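You operate a simulated robot arm through the tools that you are given. There is no shell and no other tool.

The job below is to be done with a simulated robot arm. You get a single attempt, and the scene is never put back.

JOB
Lay a lease with the air that the grey card asks.
Fine: grey card in the white drawer; blower on, air knob till the gauge shows it; close yarn clamp B; start it with the square green button and watch it finish.

The check looks at the end state, three seconds after you hand in, the way a careful person would. Anything else that was tipped, shoved, dropped, spilled or broken makes it a failure.

ROBOT AND FRAMES
A 6-joint arm with a two-finger gripper, fixed in place. Base frame: the origin is at the foot of the arm, x ahead of it, y to its left, z up. Readings come in mm, degrees, newtons and seconds.
Its first joint turns from -166.0 to 166.0 degrees. Payload 2.45 kg.
The TCP is the grasp point between the finger pads, 20 mm short of the fingertips. In the tool frame z runs along the fingers and y along their closing line. The gripper opens to 140 mm. The gripper's body begins 168 mm behind the TCP.
Orientation is told as [roll, pitch, yaw] about the base's x, y, z axes, in that order, counted from this pose: with the fingers straight down and closing along the base's y, the tool's x points along the base's -x, its y along +y and its z along -z.

CONTROLS
- The arm moves only by the tool nudge_tool. Its argument "targets" is a list of rows, each a list of 3 entries, a list of its own where there are three numbers: the turn, a rotation vector about the tool's x, y, z in degrees, then the shift along the tool's x, y, z in mm, then the finger opening in mm, from 0 to 140. In form: [[[rx, ry, rz], [x, y, z], hand], ...]. A call has 1 to 20 rows; each row shifts and turns the commanded pose from where the row before left it, along the tool's axes as they then stand. A row lasts 0.2 s, in which the tool goes at most 50 mm and 8.6 degrees; a call with a longer step from one row to the next is refused whole, and so is a gripper value outside its range. A pose out of reach is approached as far as the arm can. The call stops where the force on the tool passes 90 N (or 10 N more than at its start, if that is more) or the arm is blocked; 0.2 s more then pass. The fingers move at their own pace (about 45 mm/s each) and stop on an object; they squeeze with about 23 N. The grip force told is the motor's: it shows also when the fingers shut on nothing. Time passes only in rows, and 0.2 s behind the last, so rows that do not move let the fingers close. The reply holds the time, the measured pose of the TCP, the force on the tool along the base axes, the opening and the grip force, in the units named above and with some noise, with the torque about the TCP (base axes, N m) and any sound that the robot's microphone picked up.
- Cameras (640 x 400 px; columns grow to the right, rows downward): "scene" is fixed at [399.5, 500.8, 1564]; the picture's right is [-0.88, -0.47, 0.00], its down [-0.02, 0.04, -1.00] and it looks along [0.47, -0.88, -0.05] (base axes); focal length 214 px, centre (320, 200). "wrist" rides on the gripper at [78, 11, -209] in the tool frame; the picture's right is [-0.14, 0.99, 0.00], its down [-0.92, -0.13, -0.37] and it looks along [-0.37, -0.05, 0.93] (tool axes); focal length 280 px, centre (320, 200). There is no depth. A picture from a camera that has moved, and an enlarged one, comes with that camera's place and axes in the base frame and with its lens.
- snapshot(camera): a new picture of that camera. The clock stands still meanwhile.
- close_up(camera, box): a new picture of the part [left, top, right, bottom] of that camera's present view, enlarged. The clock stands still meanwhile.
- finish_job(): hands the job in; it is judged then, once.

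Places have to be worked out from the pictures, the camera data and where the tool is seen. Open the gripper and draw the arm clear of the work before you hand the job in, unless the task says otherwise.

The tools are called after "Emit:" by a JSON object that holds its "api" and its "payload". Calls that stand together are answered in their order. nudge_tool: Moves the arm, as the interface text tells. Its arguments: {"type":"object","properties":{"targets":{"type":"array","items":{"type":"array"}}},"required":["targets"]} The other tools are called the same way: snapshot (camera) takes a picture; close_up (camera, box) takes an enlarged picture of a part of a camera's view; finish_job () hands the job in.

At the start:

```text
time_s: 0.0
tool_pos: [530.2, 197.1, 1477.6]
tool_rot: [0.0, 0.0, 0.1]
contact_force: [-0.4, -0.6, -0.3]
torque: [0.02, -0.02, -0.03]
gripper_width: 140.0
grip_force: 0.0
```

scene: 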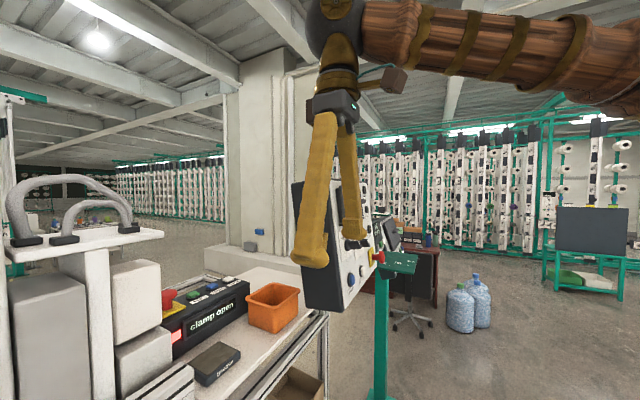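
wrist: 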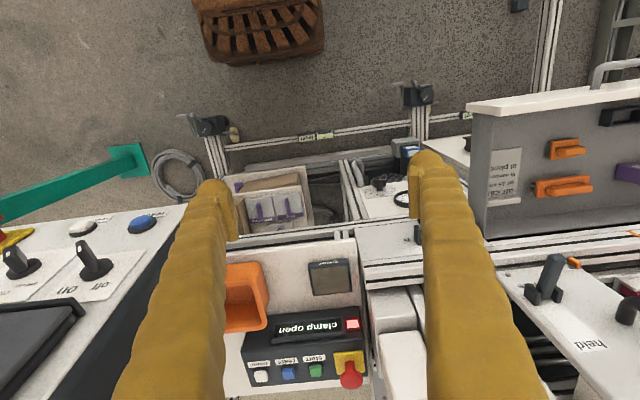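

The scene shows a control box with "clamp open", an orange bin and a side panel with knobs. I'll look closer at both cameras before moving.

Emit:
{"api": "close_up", "payload": {"camera": "wrist", "box": [160, 220, 480, 400]}}

Emit:
{"api": "close_up", "payload": {"camera": "wrist", "box": [440, 60, 640, 200]}}

Emit:
{"api": "close_up", "payload": {"camera": "wrist", "box": [0, 200, 220, 400]}}

Emit:
{"api": "close_up", "payload": {"camera": "scene", "box": [150, 250, 350, 400]}}

Emit:
{"api": "close_up", "payload": {"camera": "scene", "box": [0, 150, 200, 400]}}

Emit:
{"api": "close_up", "payload": {"camera": "scene", "box": [280, 150, 440, 320]}}

Emit:
{"api": "close_up", "payload": {"camera": "wrist", "box": [460, 200, 640, 400]}}

```text
2.00 times, centred on (320, 310) of wrist
camera zoom: at [451.1, 207.4, 1687.7], right [0.14, 0.99, 0.0], down [0.92, -0.13, 0.37], along [0.37, -0.05, -0.93], focal length 561 px, centre (320, -20)
```

zoom: 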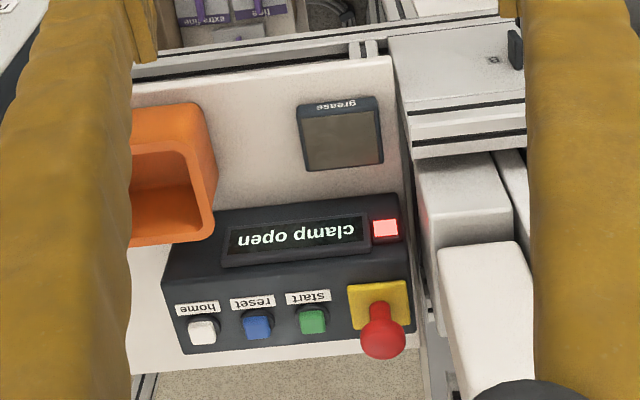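

```text
2.86 times, centred on (540, 130) of wrist
camera zoom: at [451.1, 207.4, 1687.7], right [0.14, 0.99, 0.0], down [0.92, -0.13, 0.37], along [0.37, -0.05, -0.93], focal length 801 px, centre (-309, 400)
```

zoom: 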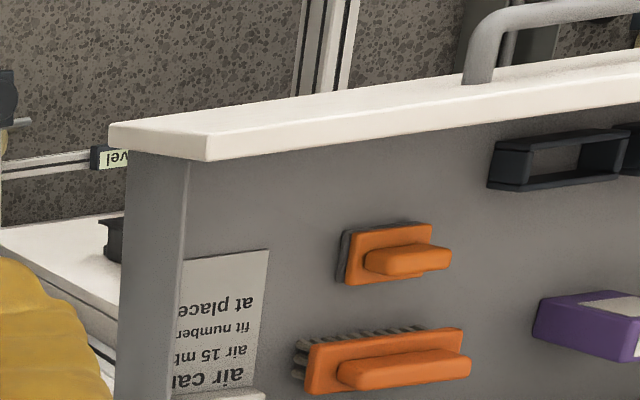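

```text
2.00 times, centred on (110, 300) of wrist
camera zoom: at [451.1, 207.4, 1687.7], right [0.14, 0.99, 0.0], down [0.92, -0.13, 0.37], along [0.37, -0.05, -0.93], focal length 561 px, centre (740, 0)
```

zoom: 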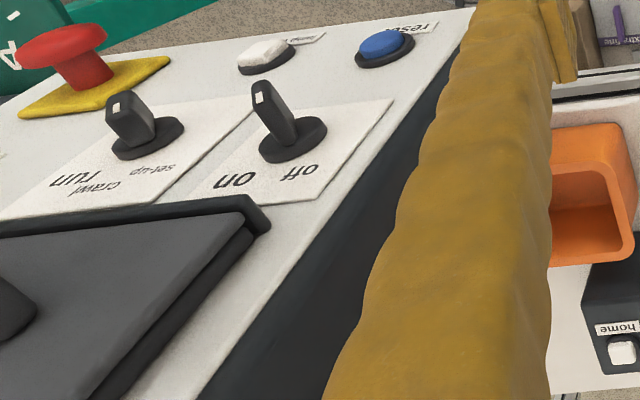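

```text
2.67 times, centred on (250, 325) of scene
camera zoom: at [399.5, 500.8, 1564.0], right [-0.88, -0.47, 0.0], down [-0.02, 0.04, -1.0], along [0.47, -0.88, -0.05], focal length 572 px, centre (507, -133)
```

zoom: 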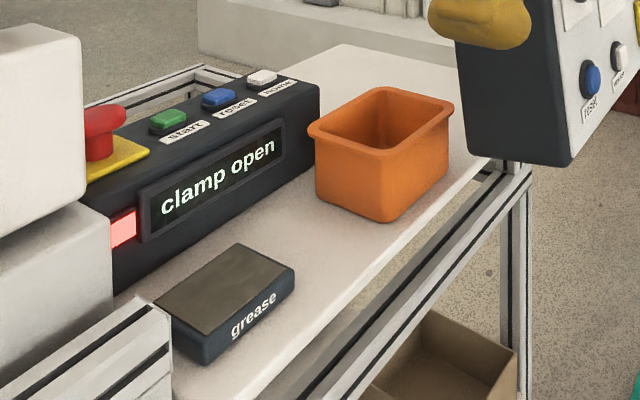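

```text
1.60 times, centred on (100, 275) of scene
camera zoom: at [399.5, 500.8, 1564.0], right [-0.88, -0.47, 0.0], down [-0.02, 0.04, -1.0], along [0.47, -0.88, -0.05], focal length 343 px, centre (672, 80)
```

zoom: 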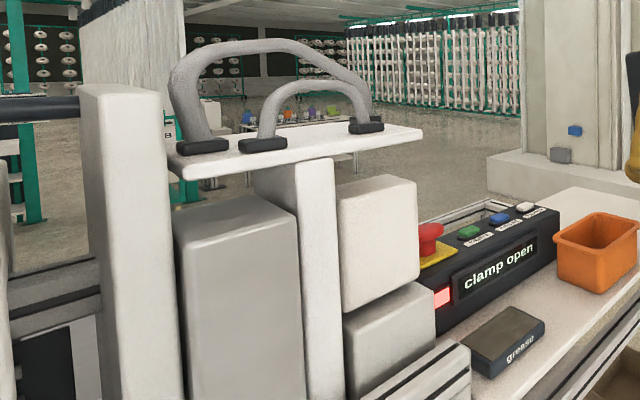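

```text
2.35 times, centred on (360, 235) of scene
camera zoom: at [399.5, 500.8, 1564.0], right [-0.88, -0.47, 0.0], down [-0.02, 0.04, -1.0], along [0.47, -0.88, -0.05], focal length 505 px, centre (226, 118)
```

zoom: 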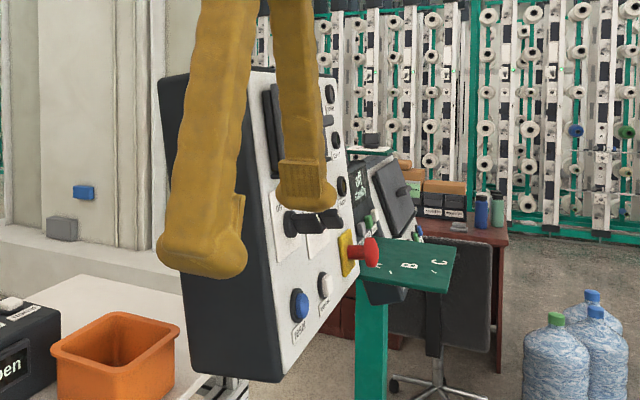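

```text
2.00 times, centred on (550, 300) of wrist
camera zoom: at [451.1, 207.4, 1687.7], right [0.14, 0.99, 0.0], down [0.92, -0.13, 0.37], along [0.37, -0.05, -0.93], focal length 561 px, centre (-140, 0)
```

zoom: 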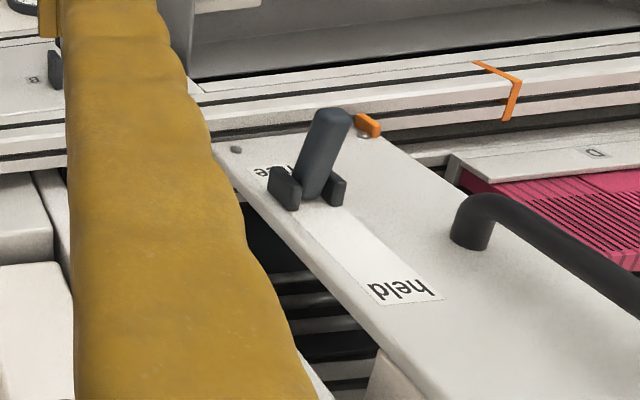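

The start box looks to be near [1042, 117, 1240], and there seems to be an open drawer with a note at y≈500–700. I'll slide the tool to +y at this height to look into it from above.

Emit:
{"api": "nudge_tool", "payload": {"targets": [[[0, 0, 0], [0, 40, 0], 140], [[0, 0, 0], [0, 40, 0], 140], [[0, 0, 0], [0, 40, 0], 140], [[0, 0, 0], [0, 40, 0], 140], [[0, 0, 0], [0, 40, 0], 140], [[0, 0, 0], [0, 40, 0], 140]]}}

Emit:
{"api": "snapshot", "payload": {"camera": "wrist"}}

Emit:
{"api": "snapshot", "payload": {"camera": "scene"}}

```text
time_s: 1.4
tool_pos: [529.9, 436.3, 1478.4]
tool_rot: [-0.1, 0.1, 0.0]
contact_force: [-0.6, -0.1, 0.0]
torque: [0.01, -0.05, -0.01]
gripper_width: 140.1
grip_force: 0.1
```

```text
taken
camera wrist: at [450.4, 447.1, 1687.1], right [0.14, 0.99, 0.0], down [0.92, -0.13, 0.37], along [0.37, -0.05, -0.93], focal length 280 px, centre (320, 200)
```

wrist: 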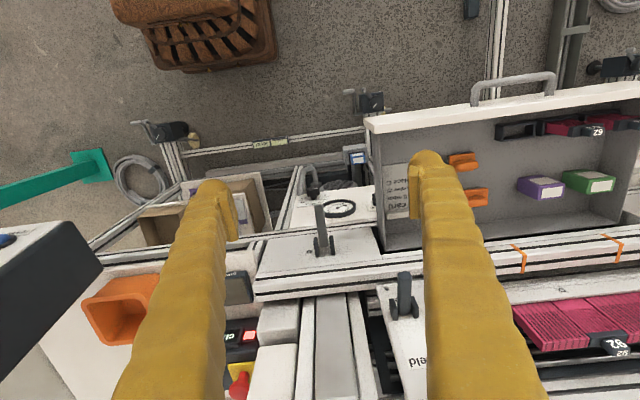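

```text
taken
```

scene: 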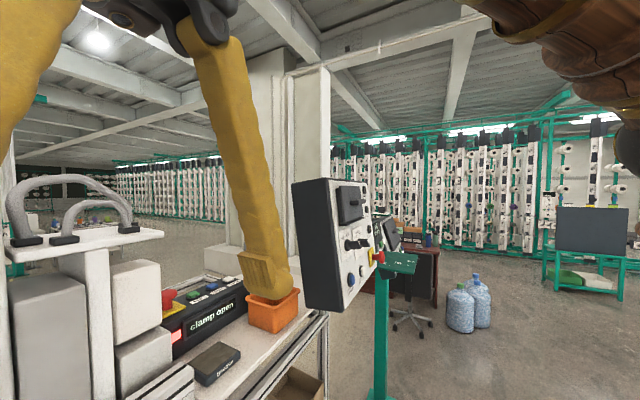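

The drawer is now visible: white front with a grey pull, note inside at the left, tools and boxes. I move further to +y to see the whole drawer and the clamps on the plate.

Emit:
{"api": "close_up", "payload": {"camera": "wrist", "box": [360, 70, 640, 250]}}

Emit:
{"api": "close_up", "payload": {"camera": "wrist", "box": [230, 130, 440, 400]}}

Emit:
{"api": "nudge_tool", "payload": {"targets": [[[0, 0, 0], [0, 40, 0], 140], [[0, 0, 0], [0, 40, 0], 140], [[0, 0, 0], [0, 40, 0], 140], [[0, 0, 0], [0, 40, 0], 140], [[0, 0, 0], [0, 40, 0], 140]]}}

Emit:
{"api": "snapshot", "payload": {"camera": "wrist"}}

```text
2.22 times, centred on (500, 160) of wrist
camera zoom: at [450.4, 447.1, 1687.1], right [0.14, 0.99, 0.0], down [0.92, -0.13, 0.37], along [0.37, -0.05, -0.93], focal length 623 px, centre (-80, 289)
```

zoom: 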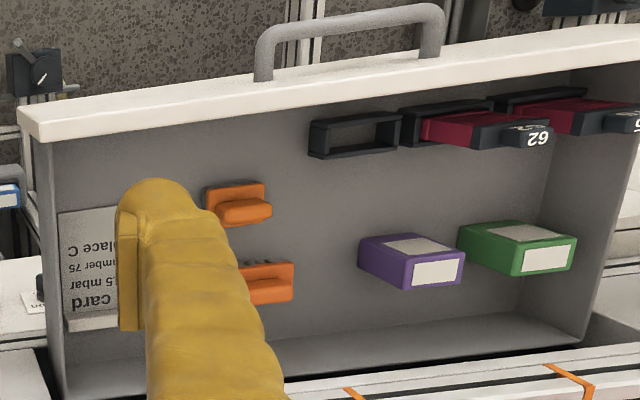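

```text
1.48 times, centred on (335, 265) of wrist
camera zoom: at [450.4, 447.1, 1687.1], right [0.14, 0.99, 0.0], down [0.92, -0.13, 0.37], along [0.37, -0.05, -0.93], focal length 415 px, centre (298, 104)
```

zoom: 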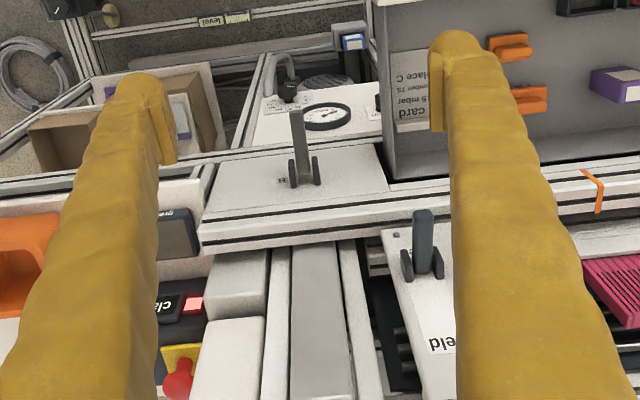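

```text
time_s: 2.6
tool_pos: [531.6, 639.0, 1480.1]
tool_rot: [0.0, 0.0, 0.1]
contact_force: [-0.9, -0.4, 0.0]
torque: [0.05, -0.09, 0.02]
gripper_width: 140.1
grip_force: 0.0
```

```text
taken
camera wrist: at [452.0, 648.7, 1688.5], right [0.14, 0.99, 0.0], down [0.92, -0.13, 0.37], along [0.37, -0.05, -0.93], focal length 280 px, centre (320, 200)
```

wrist: 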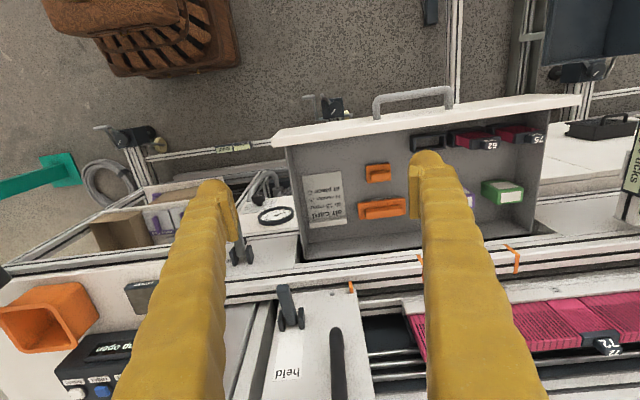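

Emit:
{"api": "close_up", "payload": {"camera": "wrist", "box": [280, 150, 420, 240]}}

Emit:
{"api": "close_up", "payload": {"camera": "wrist", "box": [400, 80, 640, 240]}}

Emit:
{"api": "close_up", "payload": {"camera": "wrist", "box": [380, 230, 640, 400]}}

Emit:
{"api": "close_up", "payload": {"camera": "wrist", "box": [60, 150, 340, 330]}}

```text
4.44 times, centred on (350, 195) of wrist
camera zoom: at [452.0, 648.7, 1688.5], right [0.14, 0.99, 0.0], down [0.92, -0.13, 0.37], along [0.37, -0.05, -0.93], focal length 1246 px, centre (187, 222)
```

zoom: 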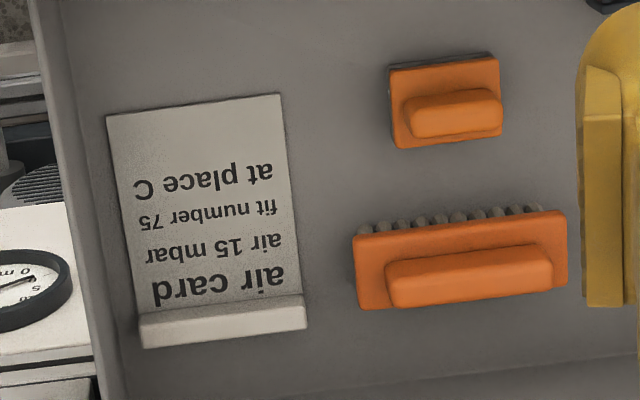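

```text
2.50 times, centred on (520, 160) of wrist
camera zoom: at [452.0, 648.7, 1688.5], right [0.14, 0.99, 0.0], down [0.92, -0.13, 0.37], along [0.37, -0.05, -0.93], focal length 701 px, centre (-180, 300)
```

zoom: 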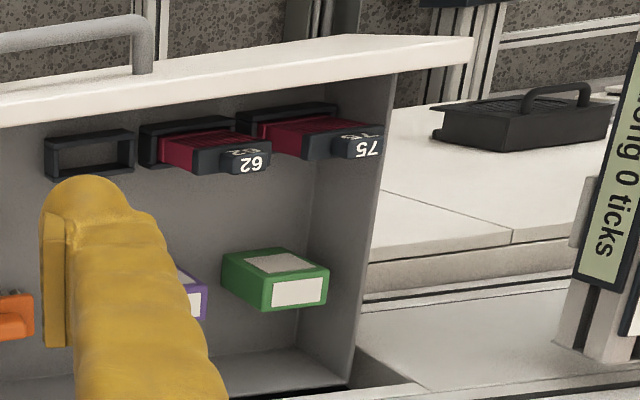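

```text
2.35 times, centred on (510, 315) of wrist
camera zoom: at [452.0, 648.7, 1688.5], right [0.14, 0.99, 0.0], down [0.92, -0.13, 0.37], along [0.37, -0.05, -0.93], focal length 660 px, centre (-127, -71)
```

zoom: 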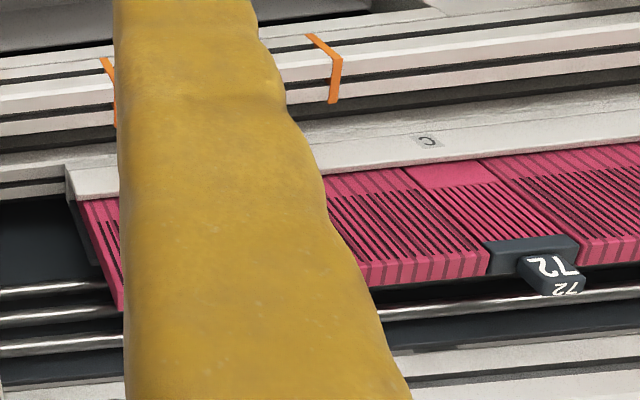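

```text
2.22 times, centred on (200, 240) of wrist
camera zoom: at [452.0, 648.7, 1688.5], right [0.14, 0.99, 0.0], down [0.92, -0.13, 0.37], along [0.37, -0.05, -0.93], focal length 623 px, centre (587, 111)
```

zoom: 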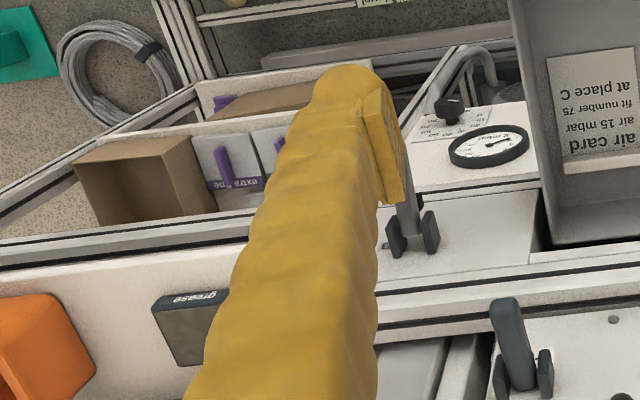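

The grey card reads "air 15 mbar / fit number 75 at place C"; my job only concerns its air, 15 mbar. Gauge and knob lie near [808, 461, 884]; I move down so the wrist camera centres on them, staying well above the drawer front (z≈1066).

Emit:
{"api": "nudge_tool", "payload": {"targets": [[[0, 0, 0], [-17.7, -25.7, 30], 140], [[0, 0, 0], [-17.7, -25.7, 30], 140], [[0, 0, 0], [-17.7, -25.7, 30], 140], [[0, 0, 0], [-17.7, -25.7, 30], 140], [[0, 0, 0], [-17.7, -25.7, 30], 140], [[0, 0, 0], [-17.7, -25.7, 30], 140]]}}

Emit:
{"api": "snapshot", "payload": {"camera": "wrist"}}

Emit:
{"api": "close_up", "payload": {"camera": "wrist", "box": [220, 120, 420, 260]}}

```text
time_s: 4.0
tool_pos: [637.9, 483.6, 1299.2]
tool_rot: [0.0, 0.0, 0.0]
contact_force: [0.5, -0.2, -0.2]
torque: [0.02, -0.03, -0.03]
gripper_width: 140.2
grip_force: 0.0
```

```text
taken
camera wrist: at [558.0, 494.0, 1508.1], right [0.14, 0.99, 0.0], down [0.92, -0.13, 0.37], along [0.37, -0.05, -0.93], focal length 280 px, centre (320, 200)
```

wrist: 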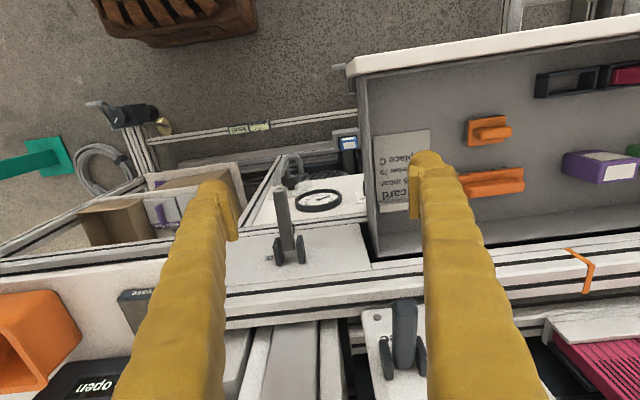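

```text
2.86 times, centred on (320, 190) of wrist
camera zoom: at [558.0, 494.0, 1508.1], right [0.14, 0.99, 0.0], down [0.92, -0.13, 0.37], along [0.37, -0.05, -0.93], focal length 801 px, centre (320, 229)
```

zoom: 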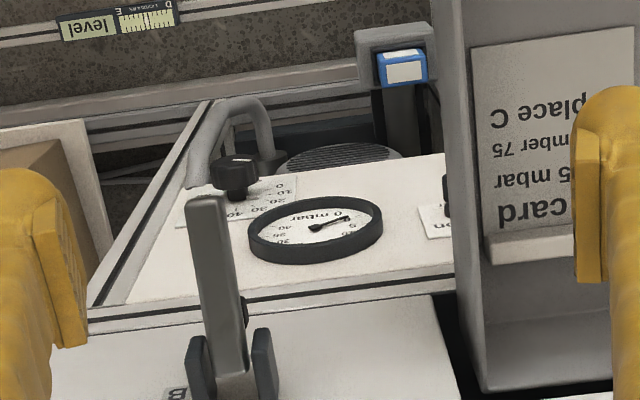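

The gauge panel looks steep, facing the robot: knob (scale 0–40), gauge, and an "on" switch close to the drawer's side. Lever "B" stands on the plate above. I back off and tilt the tool forward to look at the panel more squarely.

Emit:
{"api": "nudge_tool", "payload": {"targets": [[[0, 0, 0], [40, -25, 0], 140], [[0, 0, 0], [40, -25, 0], 140], [[0, 0, 0], [40, -20, 0], 140], [[0, -8.5, 0], [0, 0, 0], 140], [[0, -8.5, 0], [0, 0, 0], 140], [[0, -8.5, 0], [0, 0, 0], 140], [[0, -8.5, 0], [0, 0, 0], 140]]}}

Emit:
{"api": "snapshot", "payload": {"camera": "wrist"}}

Emit:
{"api": "snapshot", "payload": {"camera": "scene"}}

```text
time_s: 5.6
tool_pos: [516.5, 414.6, 1299.3]
tool_rot: [0.0, -34.0, 0.0]
contact_force: [-0.4, 0.0, 0.2]
torque: [0.0, -0.02, 0.01]
gripper_width: 140.3
grip_force: 0.2
```

```text
taken
camera wrist: at [333.7, 423.9, 1427.8], right [0.11, 0.99, 0.08], down [0.56, -0.13, 0.82], along [0.82, -0.05, -0.57], focal length 280 px, centre (320, 200)
```

wrist: 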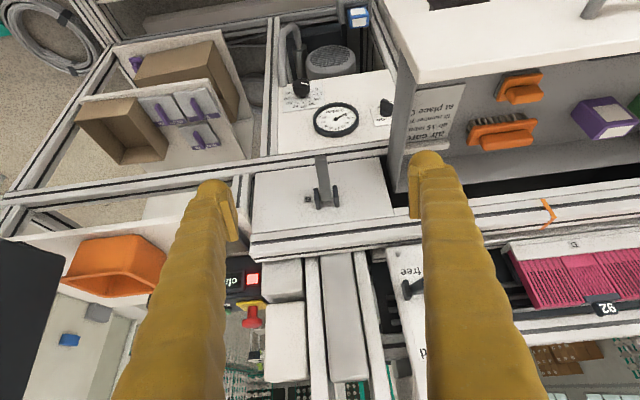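

```text
taken
```

scene: 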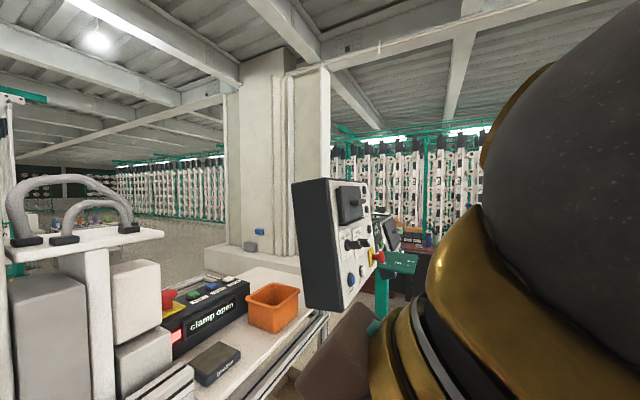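

A far better view: I zoom in on the panel with knob, gauge and switch, and on lever B and the other lever.

Emit:
{"api": "close_up", "payload": {"camera": "wrist", "box": [260, 60, 410, 160]}}

Emit:
{"api": "close_up", "payload": {"camera": "wrist", "box": [240, 130, 440, 260]}}

Emit:
{"api": "close_up", "payload": {"camera": "wrist", "box": [360, 200, 640, 400]}}

Emit:
{"api": "close_up", "payload": {"camera": "wrist", "box": [200, 230, 400, 400]}}

```text
4.00 times, centred on (335, 110) of wrist
camera zoom: at [333.7, 423.9, 1427.8], right [0.11, 0.99, 0.08], down [0.56, -0.13, 0.82], along [0.82, -0.05, -0.57], focal length 1122 px, centre (260, 560)
```

zoom: 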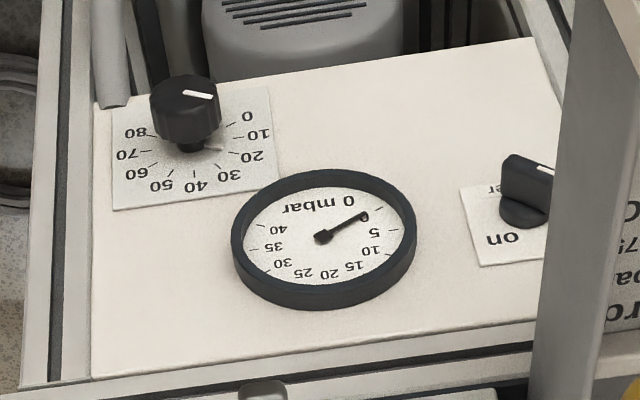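

```text
3.08 times, centred on (340, 195) of wrist
camera zoom: at [333.7, 423.9, 1427.8], right [0.11, 0.99, 0.08], down [0.56, -0.13, 0.82], along [0.82, -0.05, -0.57], focal length 863 px, centre (258, 215)
```

zoom: 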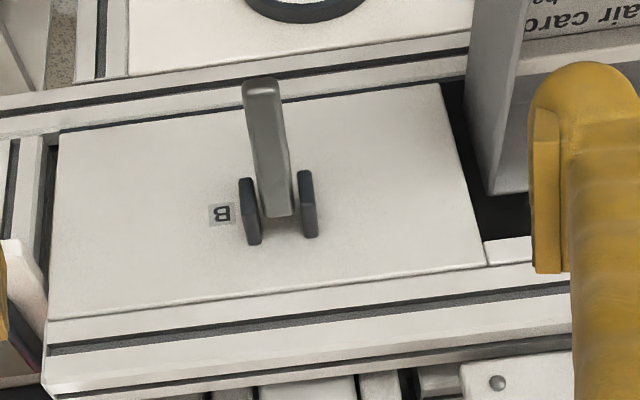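

```text
2.00 times, centred on (500, 300) of wrist
camera zoom: at [333.7, 423.9, 1427.8], right [0.11, 0.99, 0.08], down [0.56, -0.13, 0.82], along [0.82, -0.05, -0.57], focal length 561 px, centre (-40, 0)
```

zoom: 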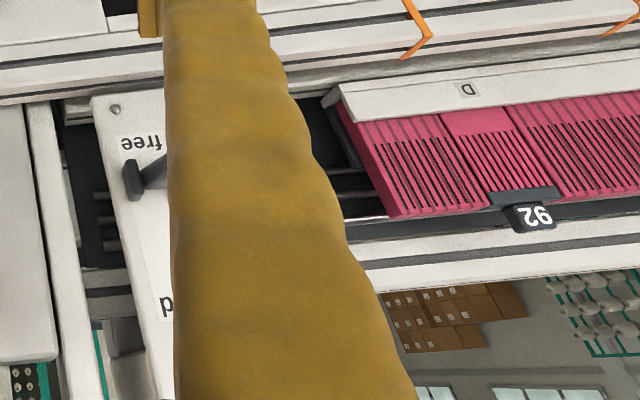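

```text
2.35 times, centred on (300, 315) of wrist
camera zoom: at [333.7, 423.9, 1427.8], right [0.11, 0.99, 0.08], down [0.56, -0.13, 0.82], along [0.82, -0.05, -0.57], focal length 660 px, centre (367, -71)
```

zoom: 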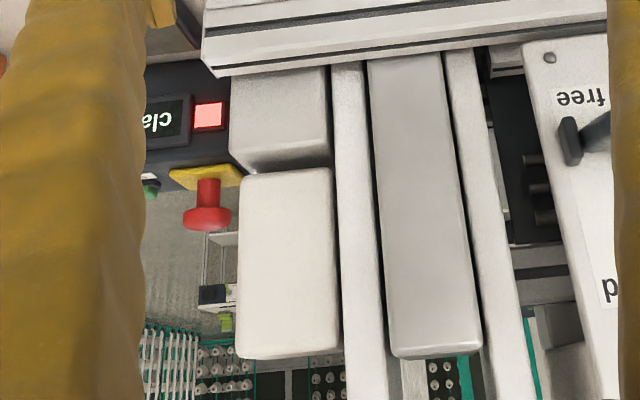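

Triangulating, the machine front seems to be a vertical plane at x≈810: lever B's base near [811, 403, 1104] sticking out ~110 mm, gauge near z≈857, knob lower-left, switch to the right under the drawer. I go lower and tilt further for a nearly frontal view.

Emit:
{"api": "nudge_tool", "payload": {"targets": [[[0, 0, 0], [28.2, -3, 29], 140], [[0, 0, 0], [28.2, -3, 29], 140], [[0, 0, 0], [28.2, -3, 29], 140], [[0, 0, 0], [28.2, -3, 29], 140], [[0, 0, 0], [28.2, -3, 29], 140], [[0, -8.5, 0], [0, 0, 0], 140], [[0, -8.5, 0], [0, 0, 0], 140], [[0, -8.5, 0], [0, 0, 0], 140]]}}

Emit:
{"api": "snapshot", "payload": {"camera": "wrist"}}

Emit:
{"api": "snapshot", "payload": {"camera": "scene"}}

```text
time_s: 7.4
tool_pos: [479.8, 397.6, 1099.1]
tool_rot: [0.0, -59.6, 0.0]
contact_force: [-1.2, -0.9, -0.8]
torque: [0.01, 0.0, 0.0]
gripper_width: 140.0
grip_force: 0.0
```

```text
taken
camera wrist: at [258.7, 408.0, 1137.8], right [0.07, 0.99, 0.12], down [0.15, -0.13, 0.98], along [0.99, -0.05, -0.16], focal length 280 px, centre (320, 200)
```

wrist: 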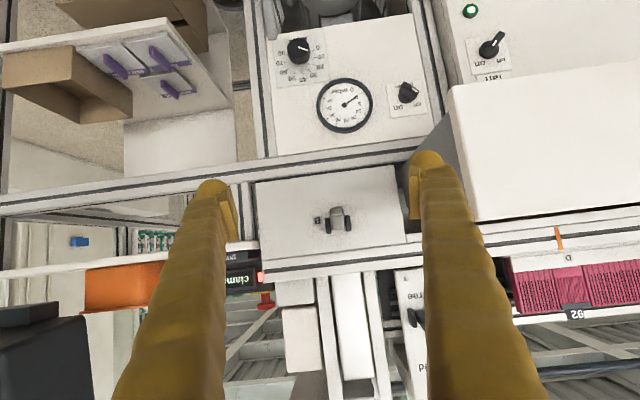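

```text
taken
```

scene: 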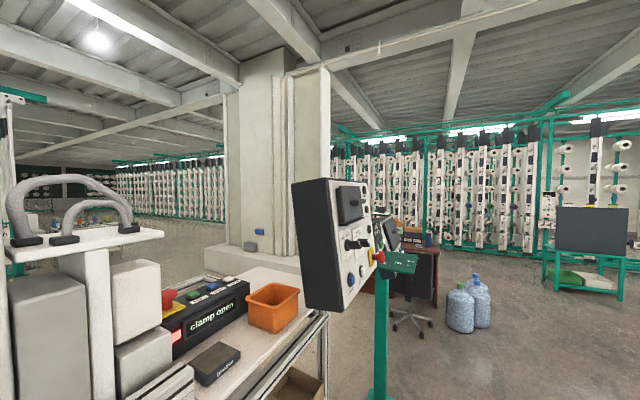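

Now a nearly frontal view (upside down). I zoom in on the blower panel, the other switch with a green lamp, lever B and the shelf.

Emit:
{"api": "close_up", "payload": {"camera": "wrist", "box": [260, 20, 430, 160]}}

Emit:
{"api": "close_up", "payload": {"camera": "wrist", "box": [430, 0, 560, 100]}}

Emit:
{"api": "close_up", "payload": {"camera": "wrist", "box": [240, 160, 430, 280]}}

Emit:
{"api": "close_up", "payload": {"camera": "wrist", "box": [380, 220, 640, 400]}}

Emit:
{"api": "close_up", "payload": {"camera": "wrist", "box": [0, 0, 260, 180]}}

```text
2.86 times, centred on (345, 90) of wrist
camera zoom: at [258.7, 408.0, 1137.8], right [0.07, 0.99, 0.12], down [0.15, -0.13, 0.98], along [0.99, -0.05, -0.16], focal length 801 px, centre (249, 514)
```

zoom: 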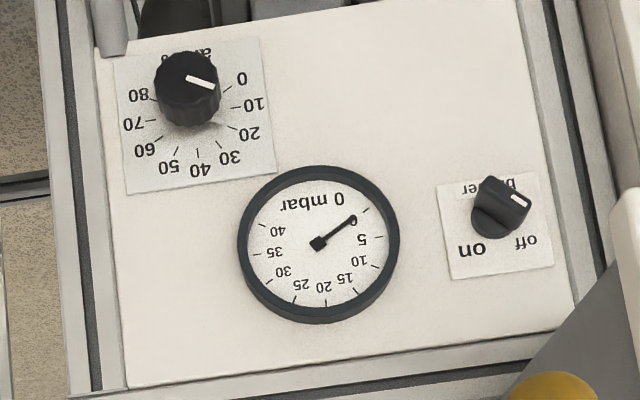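

```text
4.00 times, centred on (495, 50) of wrist
camera zoom: at [258.7, 408.0, 1137.8], right [0.07, 0.99, 0.12], down [0.15, -0.13, 0.98], along [0.99, -0.05, -0.16], focal length 1122 px, centre (-380, 800)
```

zoom: 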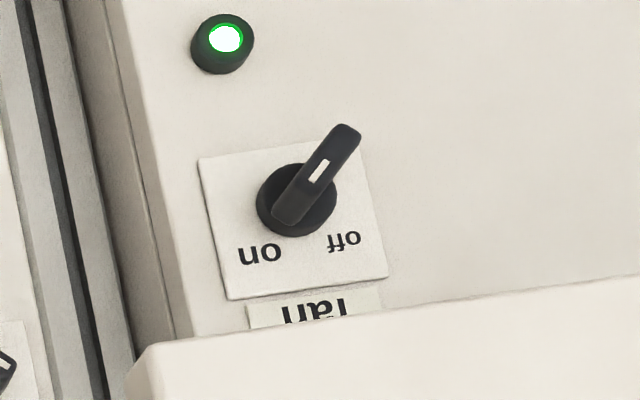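

```text
3.33 times, centred on (335, 220) of wrist
camera zoom: at [258.7, 408.0, 1137.8], right [0.07, 0.99, 0.12], down [0.15, -0.13, 0.98], along [0.99, -0.05, -0.16], focal length 935 px, centre (270, 133)
```

zoom: 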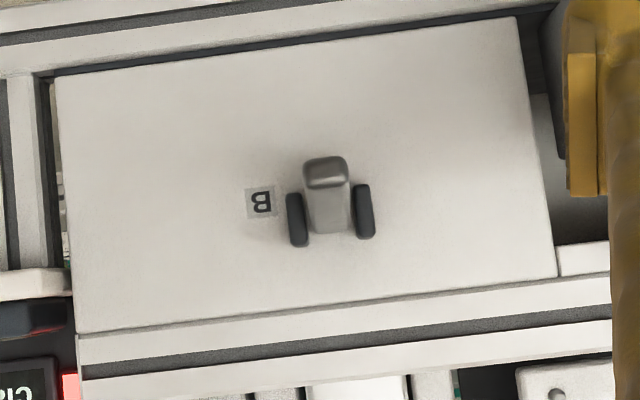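

```text
2.22 times, centred on (510, 310) of wrist
camera zoom: at [258.7, 408.0, 1137.8], right [0.07, 0.99, 0.12], down [0.15, -0.13, 0.98], along [0.99, -0.05, -0.16], focal length 623 px, centre (-102, -44)
```

zoom: 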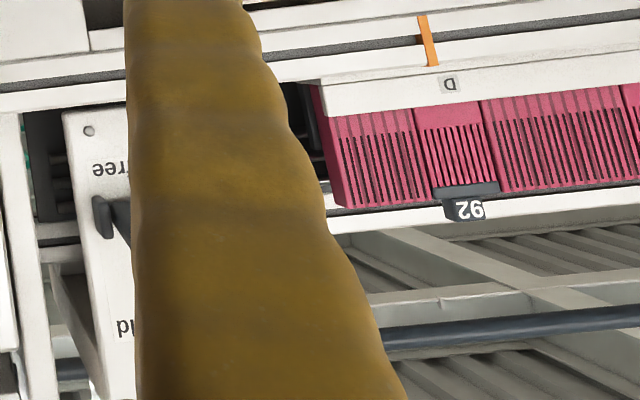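

```text
2.22 times, centred on (130, 90) of wrist
camera zoom: at [258.7, 408.0, 1137.8], right [0.07, 0.99, 0.12], down [0.15, -0.13, 0.98], along [0.99, -0.05, -0.16], focal length 623 px, centre (742, 444)
```

zoom: 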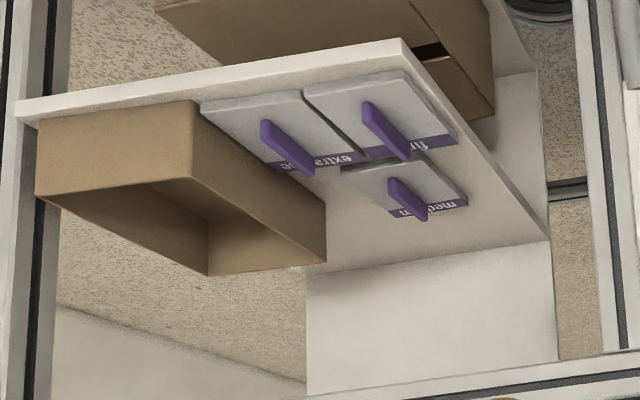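

The panel: "air" knob at 0 on an 0–80 scale near [794, 374, 736], gauge at 0 mbar near [815, 454, 860], and a "blower off/on" switch near [790, 578, 869], under the drawer's edge. I descend in free space in front to look at them from the level.

Emit:
{"api": "nudge_tool", "payload": {"targets": [[[0, 0, 0], [33.8, 7, 19.8], 100], [[0, 0, 0], [33.8, 7, 19.8], 80], [[0, 0, 0], [33.8, 7, 19.8], 60], [[0, 0, 0], [33.8, 7, 19.8], 60], [[0, 0, 0], [33.8, 7, 19.8], 60], [[0, 0, 0], [33.8, 7, 19.8], 60], [[0, -8.5, 0], [0, 0, 0], 60]]}}

Emit:
{"api": "snapshot", "payload": {"camera": "wrist"}}

Emit:
{"api": "snapshot", "payload": {"camera": "scene"}}

```text
time_s: 8.3
tool_pos: [486.2, 405.1, 1081.7]
tool_rot: [23.9, -62.3, -22.1]
contact_force: [0.4, 0.6, -0.1]
torque: [-0.06, -0.05, -0.05]
gripper_width: 60.3
grip_force: 0.2
stopped in row 4: the arm was blocked; the commanded pose is now the measured one
```

```text
taken
camera wrist: at [263.3, 415.0, 1103.5], right [0.07, 0.95, 0.31], down [0.06, -0.31, 0.95], along [1.0, -0.05, -0.08], focal length 280 px, centre (320, 200)
```

wrist: 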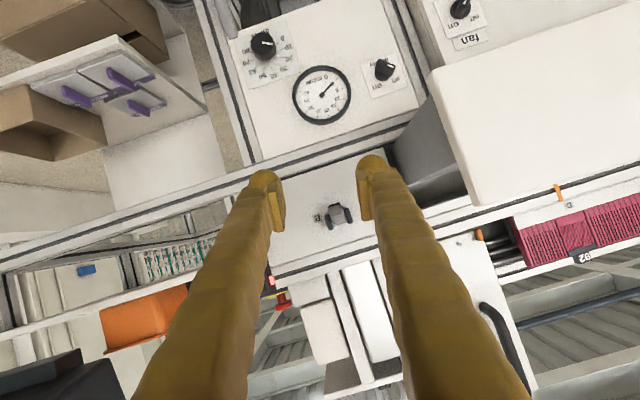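

```text
taken
```

scene: 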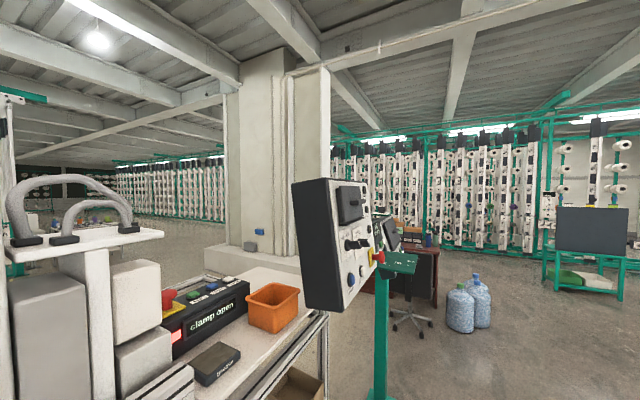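

The arm was blocked (likely a wrist limit, since the tool wasn't pointing radially), and nothing was touched. I'll raise the tool back up, then reorient it to point radially before descending.

Emit:
{"api": "nudge_tool", "payload": {"targets": [[[0, 0, 0], [-17, 4.2, -5.4], 60], [[0, 0, 0], [-34, 8.5, -10.8], 60], [[0, 0, 0], [-34, 8.5, -10.8], 60], [[0, 0, 0], [-34, 8.5, -10.8], 60], [[0, 0, 0], [-34, 8.5, -10.8], 60], [[0, 0, 0], [-34, 8.5, -10.8], 60]]}}

```text
time_s: 9.7
tool_pos: [511.4, 417.7, 1272.1]
tool_rot: [21.9, -62.3, -20.1]
contact_force: [0.9, 0.7, 0.6]
torque: [0.03, 0.0, 0.0]
gripper_width: 60.2
grip_force: 0.1
```

I now rotate the tool to pitch −34°, roll 0, yaw 38° (pointing radially away from the base).

Emit:
{"api": "nudge_tool", "payload": {"targets": [[[-3.29, 4.6, -4.7], [0, 0, 0], 60], [[-3.29, 4.6, -4.7], [0, 0, 0], 60], [[-3.29, 4.6, -4.7], [0, 0, 0], 60], [[-3.29, 4.6, -4.7], [0, 0, 0], 60], [[-3.29, 4.6, -4.7], [0, 0, 0], 60], [[-3.29, 4.6, -4.7], [0, 0, 0], 60], [[-3.29, 4.6, -4.7], [0, 0, 0], 60]]}}

Emit:
{"api": "snapshot", "payload": {"camera": "scene"}}

Emit:
{"api": "snapshot", "payload": {"camera": "wrist"}}

```text
time_s: 11.3
tool_pos: [512.6, 419.6, 1272.7]
tool_rot: [0.3, -33.9, 37.9]
contact_force: [-0.4, 0.6, -0.4]
torque: [-0.03, -0.01, 0.0]
gripper_width: 60.3
grip_force: 0.1
```

```text
taken
```

scene: 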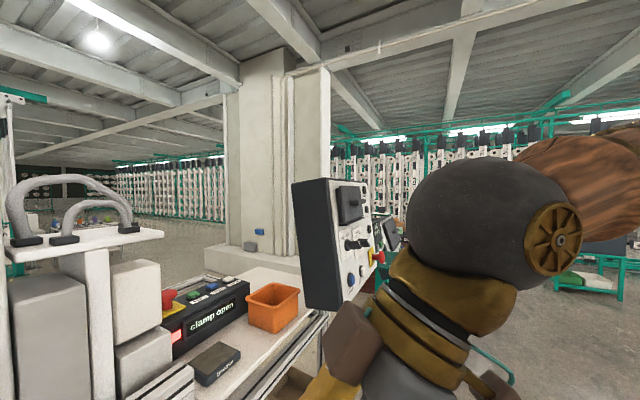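

```text
taken
camera wrist: at [361.5, 315.8, 1402.2], right [-0.52, 0.85, 0.08], down [0.52, 0.24, 0.82], along [0.68, 0.47, -0.57], focal length 280 px, centre (320, 200)
```

wrist: 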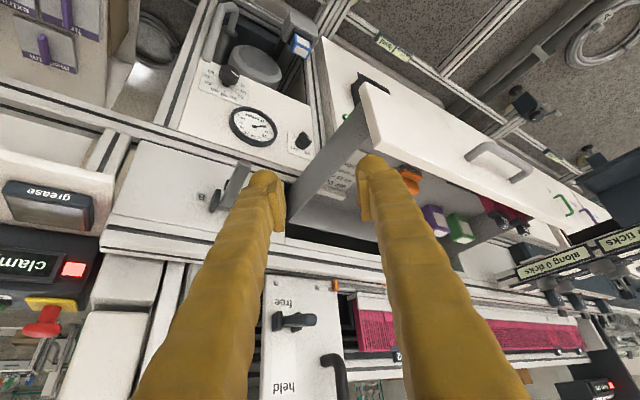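

The wrist is now in the arm's plane. I descend in-plane (azimuth ≈36°) with closed-ish fingers, gradually pitching up, staying clear of lever B (tip ~[699, 408, 1092]) and the drawer's left edge (y≈537).

Emit:
{"api": "nudge_tool", "payload": {"targets": [[[0.53, 0, 0.79], [6.1, -19.1, 15.6], 20], [[0.53, 0, 0.79], [6.1, -19.1, 15.6], 20], [[0, -5, 0], [9.9, 0, 41.5], 20], [[0, -6, 0], [13.5, 0, 40.5], 20], [[0, -5, 0], [19.1, 0, 40.3], 20]]}}

```text
time_s: 12.5
tool_pos: [576.8, 418.5, 1125.2]
tool_rot: [0.0, -49.3, 35.7]
contact_force: [-0.3, 0.4, 1.2]
torque: [-0.01, 0.0, 0.01]
gripper_width: 20.0
grip_force: 0.0
out of reach, approached as far as the arm can: row 5
```

It stopped just short, near where the tool lines up with the forearm (wrist straight). I continue gently in-plane to see whether it passes through.

Emit:
{"api": "nudge_tool", "payload": {"targets": [[[0, -5, 0], [10, 0, 15], 20], [[0, -5, 0], [10, 0, 15], 20]]}}

```text
time_s: 13.1
tool_pos: [584.8, 423.2, 1090.1]
tool_rot: [0.1, -60.0, 36.0]
contact_force: [0.7, 0.2, 0.5]
torque: [-0.01, 0.0, 0.02]
gripper_width: 19.9
grip_force: 0.1
```

It passed through the straight-wrist pose cleanly. I keep going down in-plane to a horizontal tool in front of the panel at about [645, 468, 894].

Emit:
{"api": "nudge_tool", "payload": {"targets": [[[0, -6, 0], [22.9, 0, 36.3], 20], [[0, -6, 0], [26.6, 0, 33.8], 20], [[0, -6, 0], [33.4, 0, 26.7], 20], [[0, -6, 0], [36, 0, 23], 20], [[0, -6, 0], [39.3, 0, 9.2], 20]]}}

Emit:
{"api": "snapshot", "payload": {"camera": "wrist"}}

Emit:
{"api": "snapshot", "payload": {"camera": "scene"}}

```text
time_s: 14.3
tool_pos: [657.8, 477.0, 914.0]
tool_rot: [173.9, -88.9, -137.8]
contact_force: [-0.3, -0.8, -3.6]
torque: [0.42, -0.6, 0.05]
gripper_width: 20.1
grip_force: 0.0
out of reach, approached as far as the arm can: row 3
```

```text
taken
camera wrist: at [481.9, 363.2, 831.7], right [-0.59, 0.8, 0.14], down [-0.24, -0.33, 0.91], along [0.78, 0.5, 0.38], focal length 280 px, centre (320, 200)
```

wrist: 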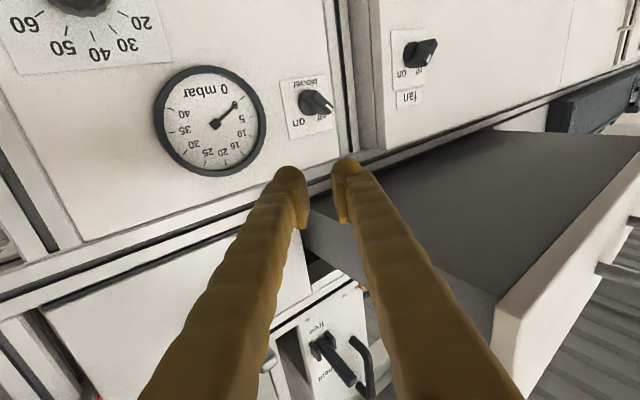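

```text
taken
```

scene: 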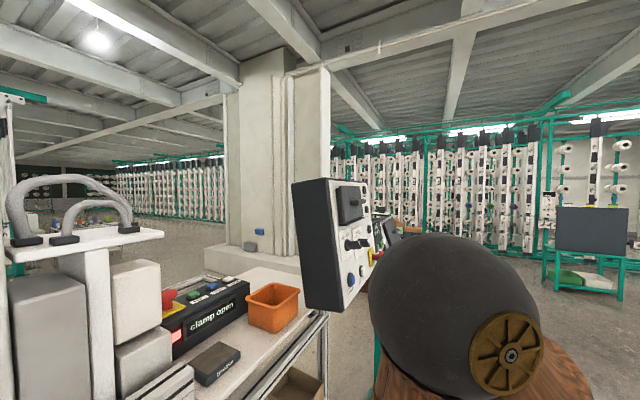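

The tool is horizontal in front of the panel now. I check the slight force reading with an idle row and zoom in on switch, gauge and knob.

Emit:
{"api": "nudge_tool", "payload": {"targets": [[[0, 0, 0], [0, 0, 0], 20], [[0, 0, 0], [0, 0, 0], 20]]}}

Emit:
{"api": "close_up", "payload": {"camera": "wrist", "box": [270, 60, 350, 150]}}

Emit:
{"api": "close_up", "payload": {"camera": "wrist", "box": [0, 0, 360, 240]}}

Emit:
{"api": "close_up", "payload": {"camera": "wrist", "box": [200, 240, 420, 400]}}

```text
time_s: 14.9
tool_pos: [658.0, 477.4, 897.9]
tool_rot: [49.2, -89.9, -13.0]
contact_force: [0.2, 0.0, -0.1]
torque: [0.0, 0.02, 0.0]
gripper_width: 20.1
grip_force: 0.0
```

```text
4.44 times, centred on (310, 105) of wrist
camera zoom: at [480.0, 361.8, 819.9], right [-0.58, 0.8, 0.14], down [-0.22, -0.32, 0.92], along [0.78, 0.51, 0.36], focal length 1246 px, centre (364, 622)
```

zoom: 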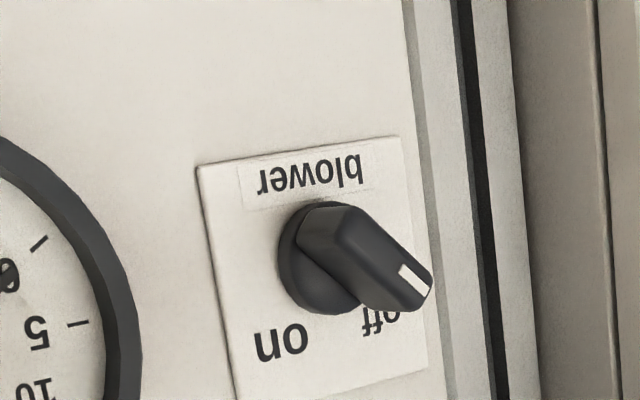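

```text
1.67 times, centred on (180, 120) of wrist
camera zoom: at [480.0, 361.8, 819.9], right [-0.58, 0.8, 0.14], down [-0.22, -0.32, 0.92], along [0.78, 0.51, 0.36], focal length 467 px, centre (553, 333)
```

zoom: 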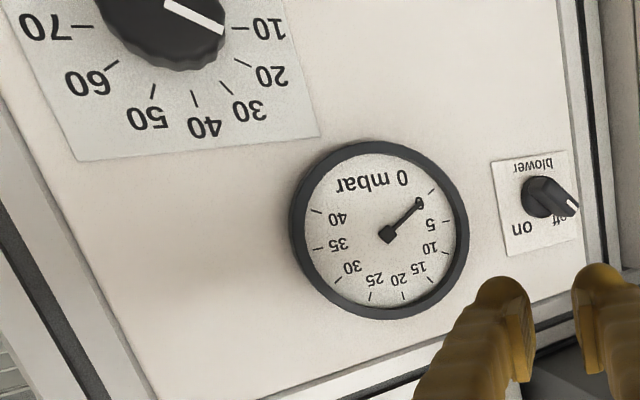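

```text
2.50 times, centred on (310, 320) of wrist
camera zoom: at [480.0, 361.8, 819.9], right [-0.58, 0.8, 0.14], down [-0.22, -0.32, 0.92], along [0.78, 0.51, 0.36], focal length 701 px, centre (345, -100)
```

zoom: 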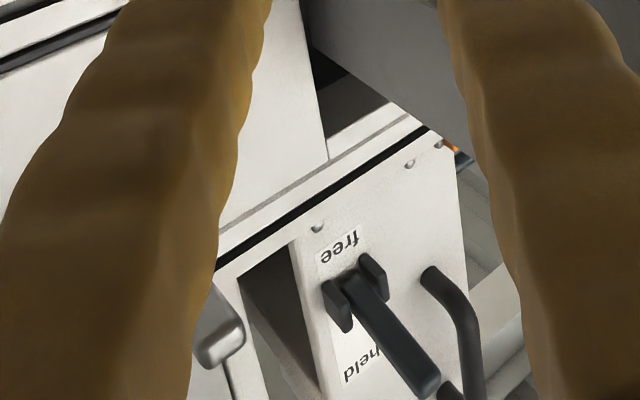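

The switch bar points at "off" (its tip near [785, 593, 866], centre about [800, 580, 859]); "on" lies about 90° away over the top. I turn the tool to face the panel squarely (+x), come in front of the switch and roll −50° so that the fingers straddle the bar.

Emit:
{"api": "nudge_tool", "payload": {"targets": [[[7.2, 0, 0], [7.8, 9.4, 22.1], 40], [[7.2, 0, 0], [7.8, 12.1, 20.8], 40], [[7.2, 0, 0], [7.8, 14.6, 19.1], 40], [[7.2, 0, 0], [7.8, 16.9, 17.1], 40], [[7.2, 0, 0], [7.8, 18.9, 14.9], 40]]}}

Emit:
{"api": "snapshot", "payload": {"camera": "wrist"}}

Emit:
{"api": "snapshot", "payload": {"camera": "scene"}}

```text
time_s: 16.1
tool_pos: [717.6, 578.2, 859.4]
tool_rot: [15.3, -89.9, -15.2]
contact_force: [-0.4, -0.1, 0.1]
torque: [0.01, -0.01, 0.0]
gripper_width: 40.2
grip_force: 0.0
```

```text
taken
camera wrist: at [508.3, 589.5, 780.9], right [0.0, 0.99, 0.14], down [-0.37, -0.13, 0.92], along [0.93, -0.05, 0.36], focal length 280 px, centre (320, 200)
```

wrist: 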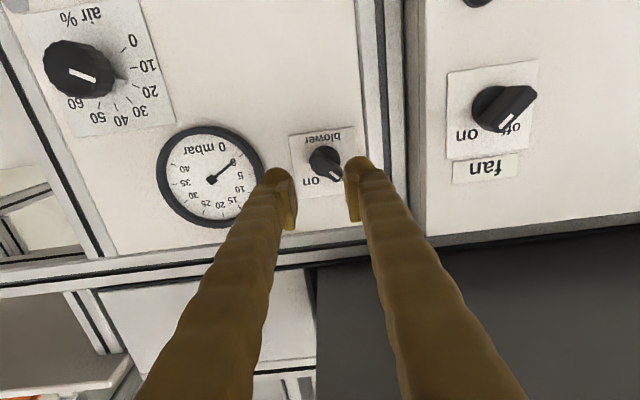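

```text
taken
```

scene: 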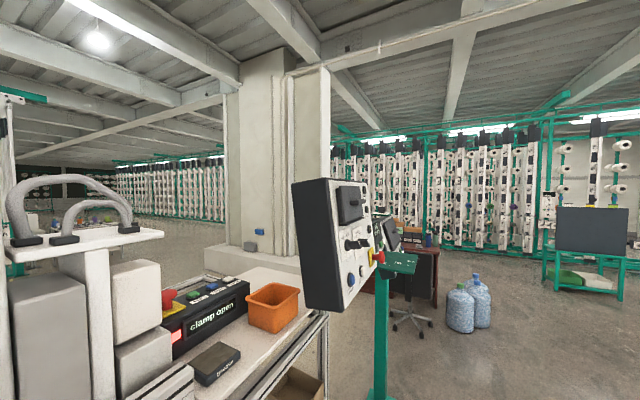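

Squarely facing the panel now. I zoom in on the switch between the fingers to refine its centre and bar angle.

Emit:
{"api": "close_up", "payload": {"camera": "wrist", "box": [270, 110, 390, 230]}}

Emit:
{"api": "close_up", "payload": {"camera": "wrist", "box": [30, 0, 270, 240]}}

```text
3.33 times, centred on (330, 170) of wrist
camera zoom: at [508.3, 589.5, 780.9], right [0.0, 0.99, 0.14], down [-0.37, -0.13, 0.92], along [0.93, -0.05, 0.36], focal length 935 px, centre (287, 300)
```

zoom: 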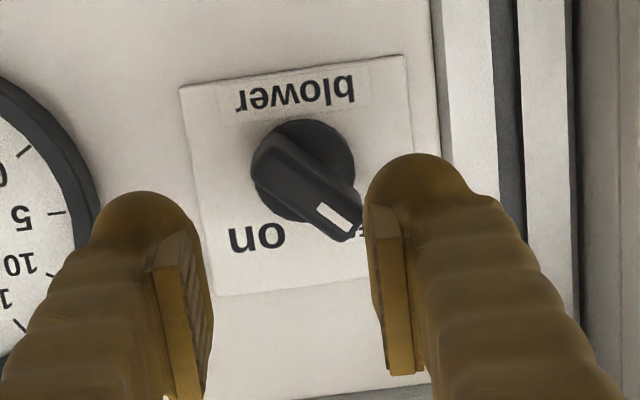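

```text
1.67 times, centred on (150, 120) of wrist
camera zoom: at [508.3, 589.5, 780.9], right [0.0, 0.99, 0.14], down [-0.37, -0.13, 0.92], along [0.93, -0.05, 0.36], focal length 467 px, centre (603, 333)
```

zoom: 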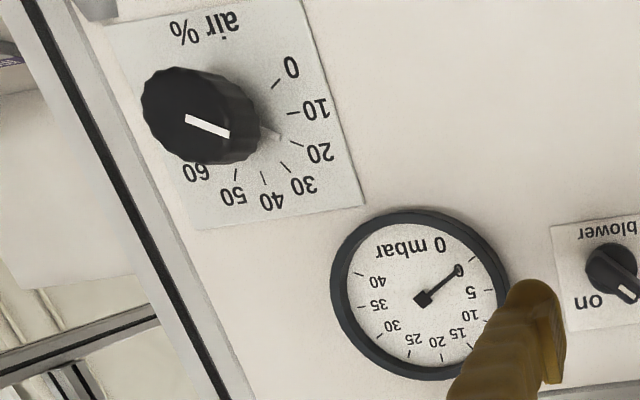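

Refined: switch centre ≈ (y 585, z 856), bar front at x≈785, bar ≈52° from +y and ~14 mm wide. I centre on it and roll −38° so the finger closing line is across the bar.

Emit:
{"api": "nudge_tool", "payload": {"targets": [[[0, 0, -7.6], [3.4, 6.8, 0], 44], [[0, 0, -7.6], [0, 0, 0], 44], [[0, 0, -7.6], [0, 0, 0], 44], [[0, 0, -7.6], [0, 0, 0], 44], [[0, 0, -7.6], [0, 0, 0], 44], [[0, 0, 0], [0, 0, 20], 44], [[0, 0, 0], [0, 0, 0], 44]]}}

Emit:
{"api": "snapshot", "payload": {"camera": "wrist"}}

Emit:
{"api": "close_up", "payload": {"camera": "wrist", "box": [260, 100, 400, 220]}}

```text
time_s: 17.7
tool_pos: [738.0, 584.9, 855.0]
tool_rot: [-89.7, -52.0, 90.0]
contact_force: [-0.4, 0.2, 0.3]
torque: [0.0, -0.01, 0.01]
gripper_width: 43.9
grip_force: 0.0
```

```text
taken
camera wrist: at [527.3, 544.9, 786.8], right [0.0, 0.87, -0.5], down [-0.37, 0.47, 0.8], along [0.93, 0.19, 0.32], focal length 280 px, centre (320, 200)
```

wrist: 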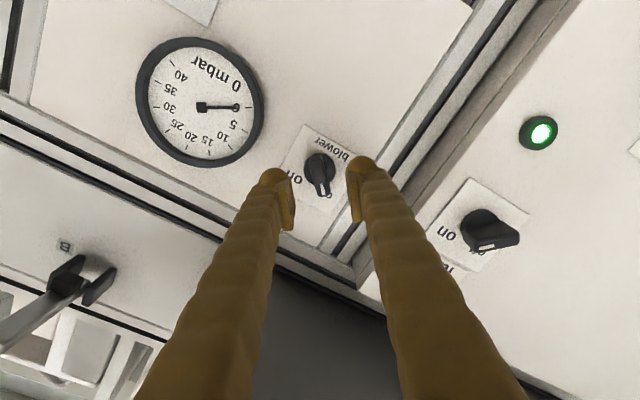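

```text
3.33 times, centred on (330, 160) of wrist
camera zoom: at [527.3, 544.9, 786.8], right [0.0, 0.87, -0.5], down [-0.37, 0.47, 0.8], along [0.93, 0.19, 0.32], focal length 935 px, centre (287, 333)
```

zoom: 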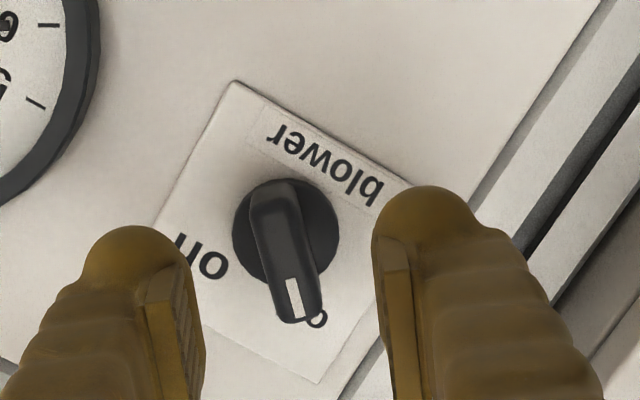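

The bar is centred between the fingers and aligned within ~5°. I move forward 41 mm so the fingertips overlap the bar, then close.

Emit:
{"api": "nudge_tool", "payload": {"targets": [[[0, 0, 0], [0, 0, 15], 44], [[0, 0, 0], [0, 0, 15], 44], [[0, 0, 0], [0, 0, 11], 44], [[0, 0, 0], [0, 0, 0], 20], [[0, 0, 0], [0, 0, 0], 5], [[0, 0, 0], [0, 0, 0], 5], [[0, 0, 0], [0, 0, 0], 5]]}}

Emit:
{"api": "close_up", "payload": {"camera": "wrist", "box": [240, 90, 420, 250]}}

```text
time_s: 19.3
tool_pos: [778.3, 584.7, 854.6]
tool_rot: [-89.7, -52.0, 90.0]
contact_force: [3.6, 12.1, -4.0]
torque: [-0.05, 0.02, 0.15]
gripper_width: 12.9
grip_force: 39.4
```

```text
2.50 times, centred on (330, 170) of wrist
camera zoom: at [567.7, 545.0, 787.8], right [0.0, 0.87, -0.5], down [-0.37, 0.47, 0.81], along [0.93, 0.19, 0.32], focal length 701 px, centre (295, 275)
```

zoom: 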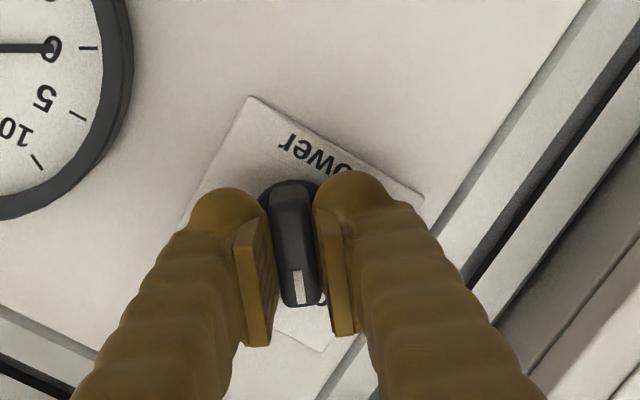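

The bar is gripped (12.9 mm). A slight sideways force suggests the knob centre is ~1.5 mm further along the closing line, so I correct that and rotate the switch toward "on".

Emit:
{"api": "nudge_tool", "payload": {"targets": [[[0, 0, 0], [0, 1.5, 0], 5], [[0, 0, 6], [0, 0, 0], 5], [[0, 0, 7], [0, 0, 0], 5], [[0, 0, 7], [0, 0, 0], 5]]}}

```text
time_s: 20.3
tool_pos: [777.9, 585.3, 854.6]
tool_rot: [-89.9, -72.1, 90.0]
contact_force: [-17.6, -13.9, 26.1]
torque: [-0.07, -0.55, -0.1]
gripper_width: 13.3
grip_force: 40.1
```

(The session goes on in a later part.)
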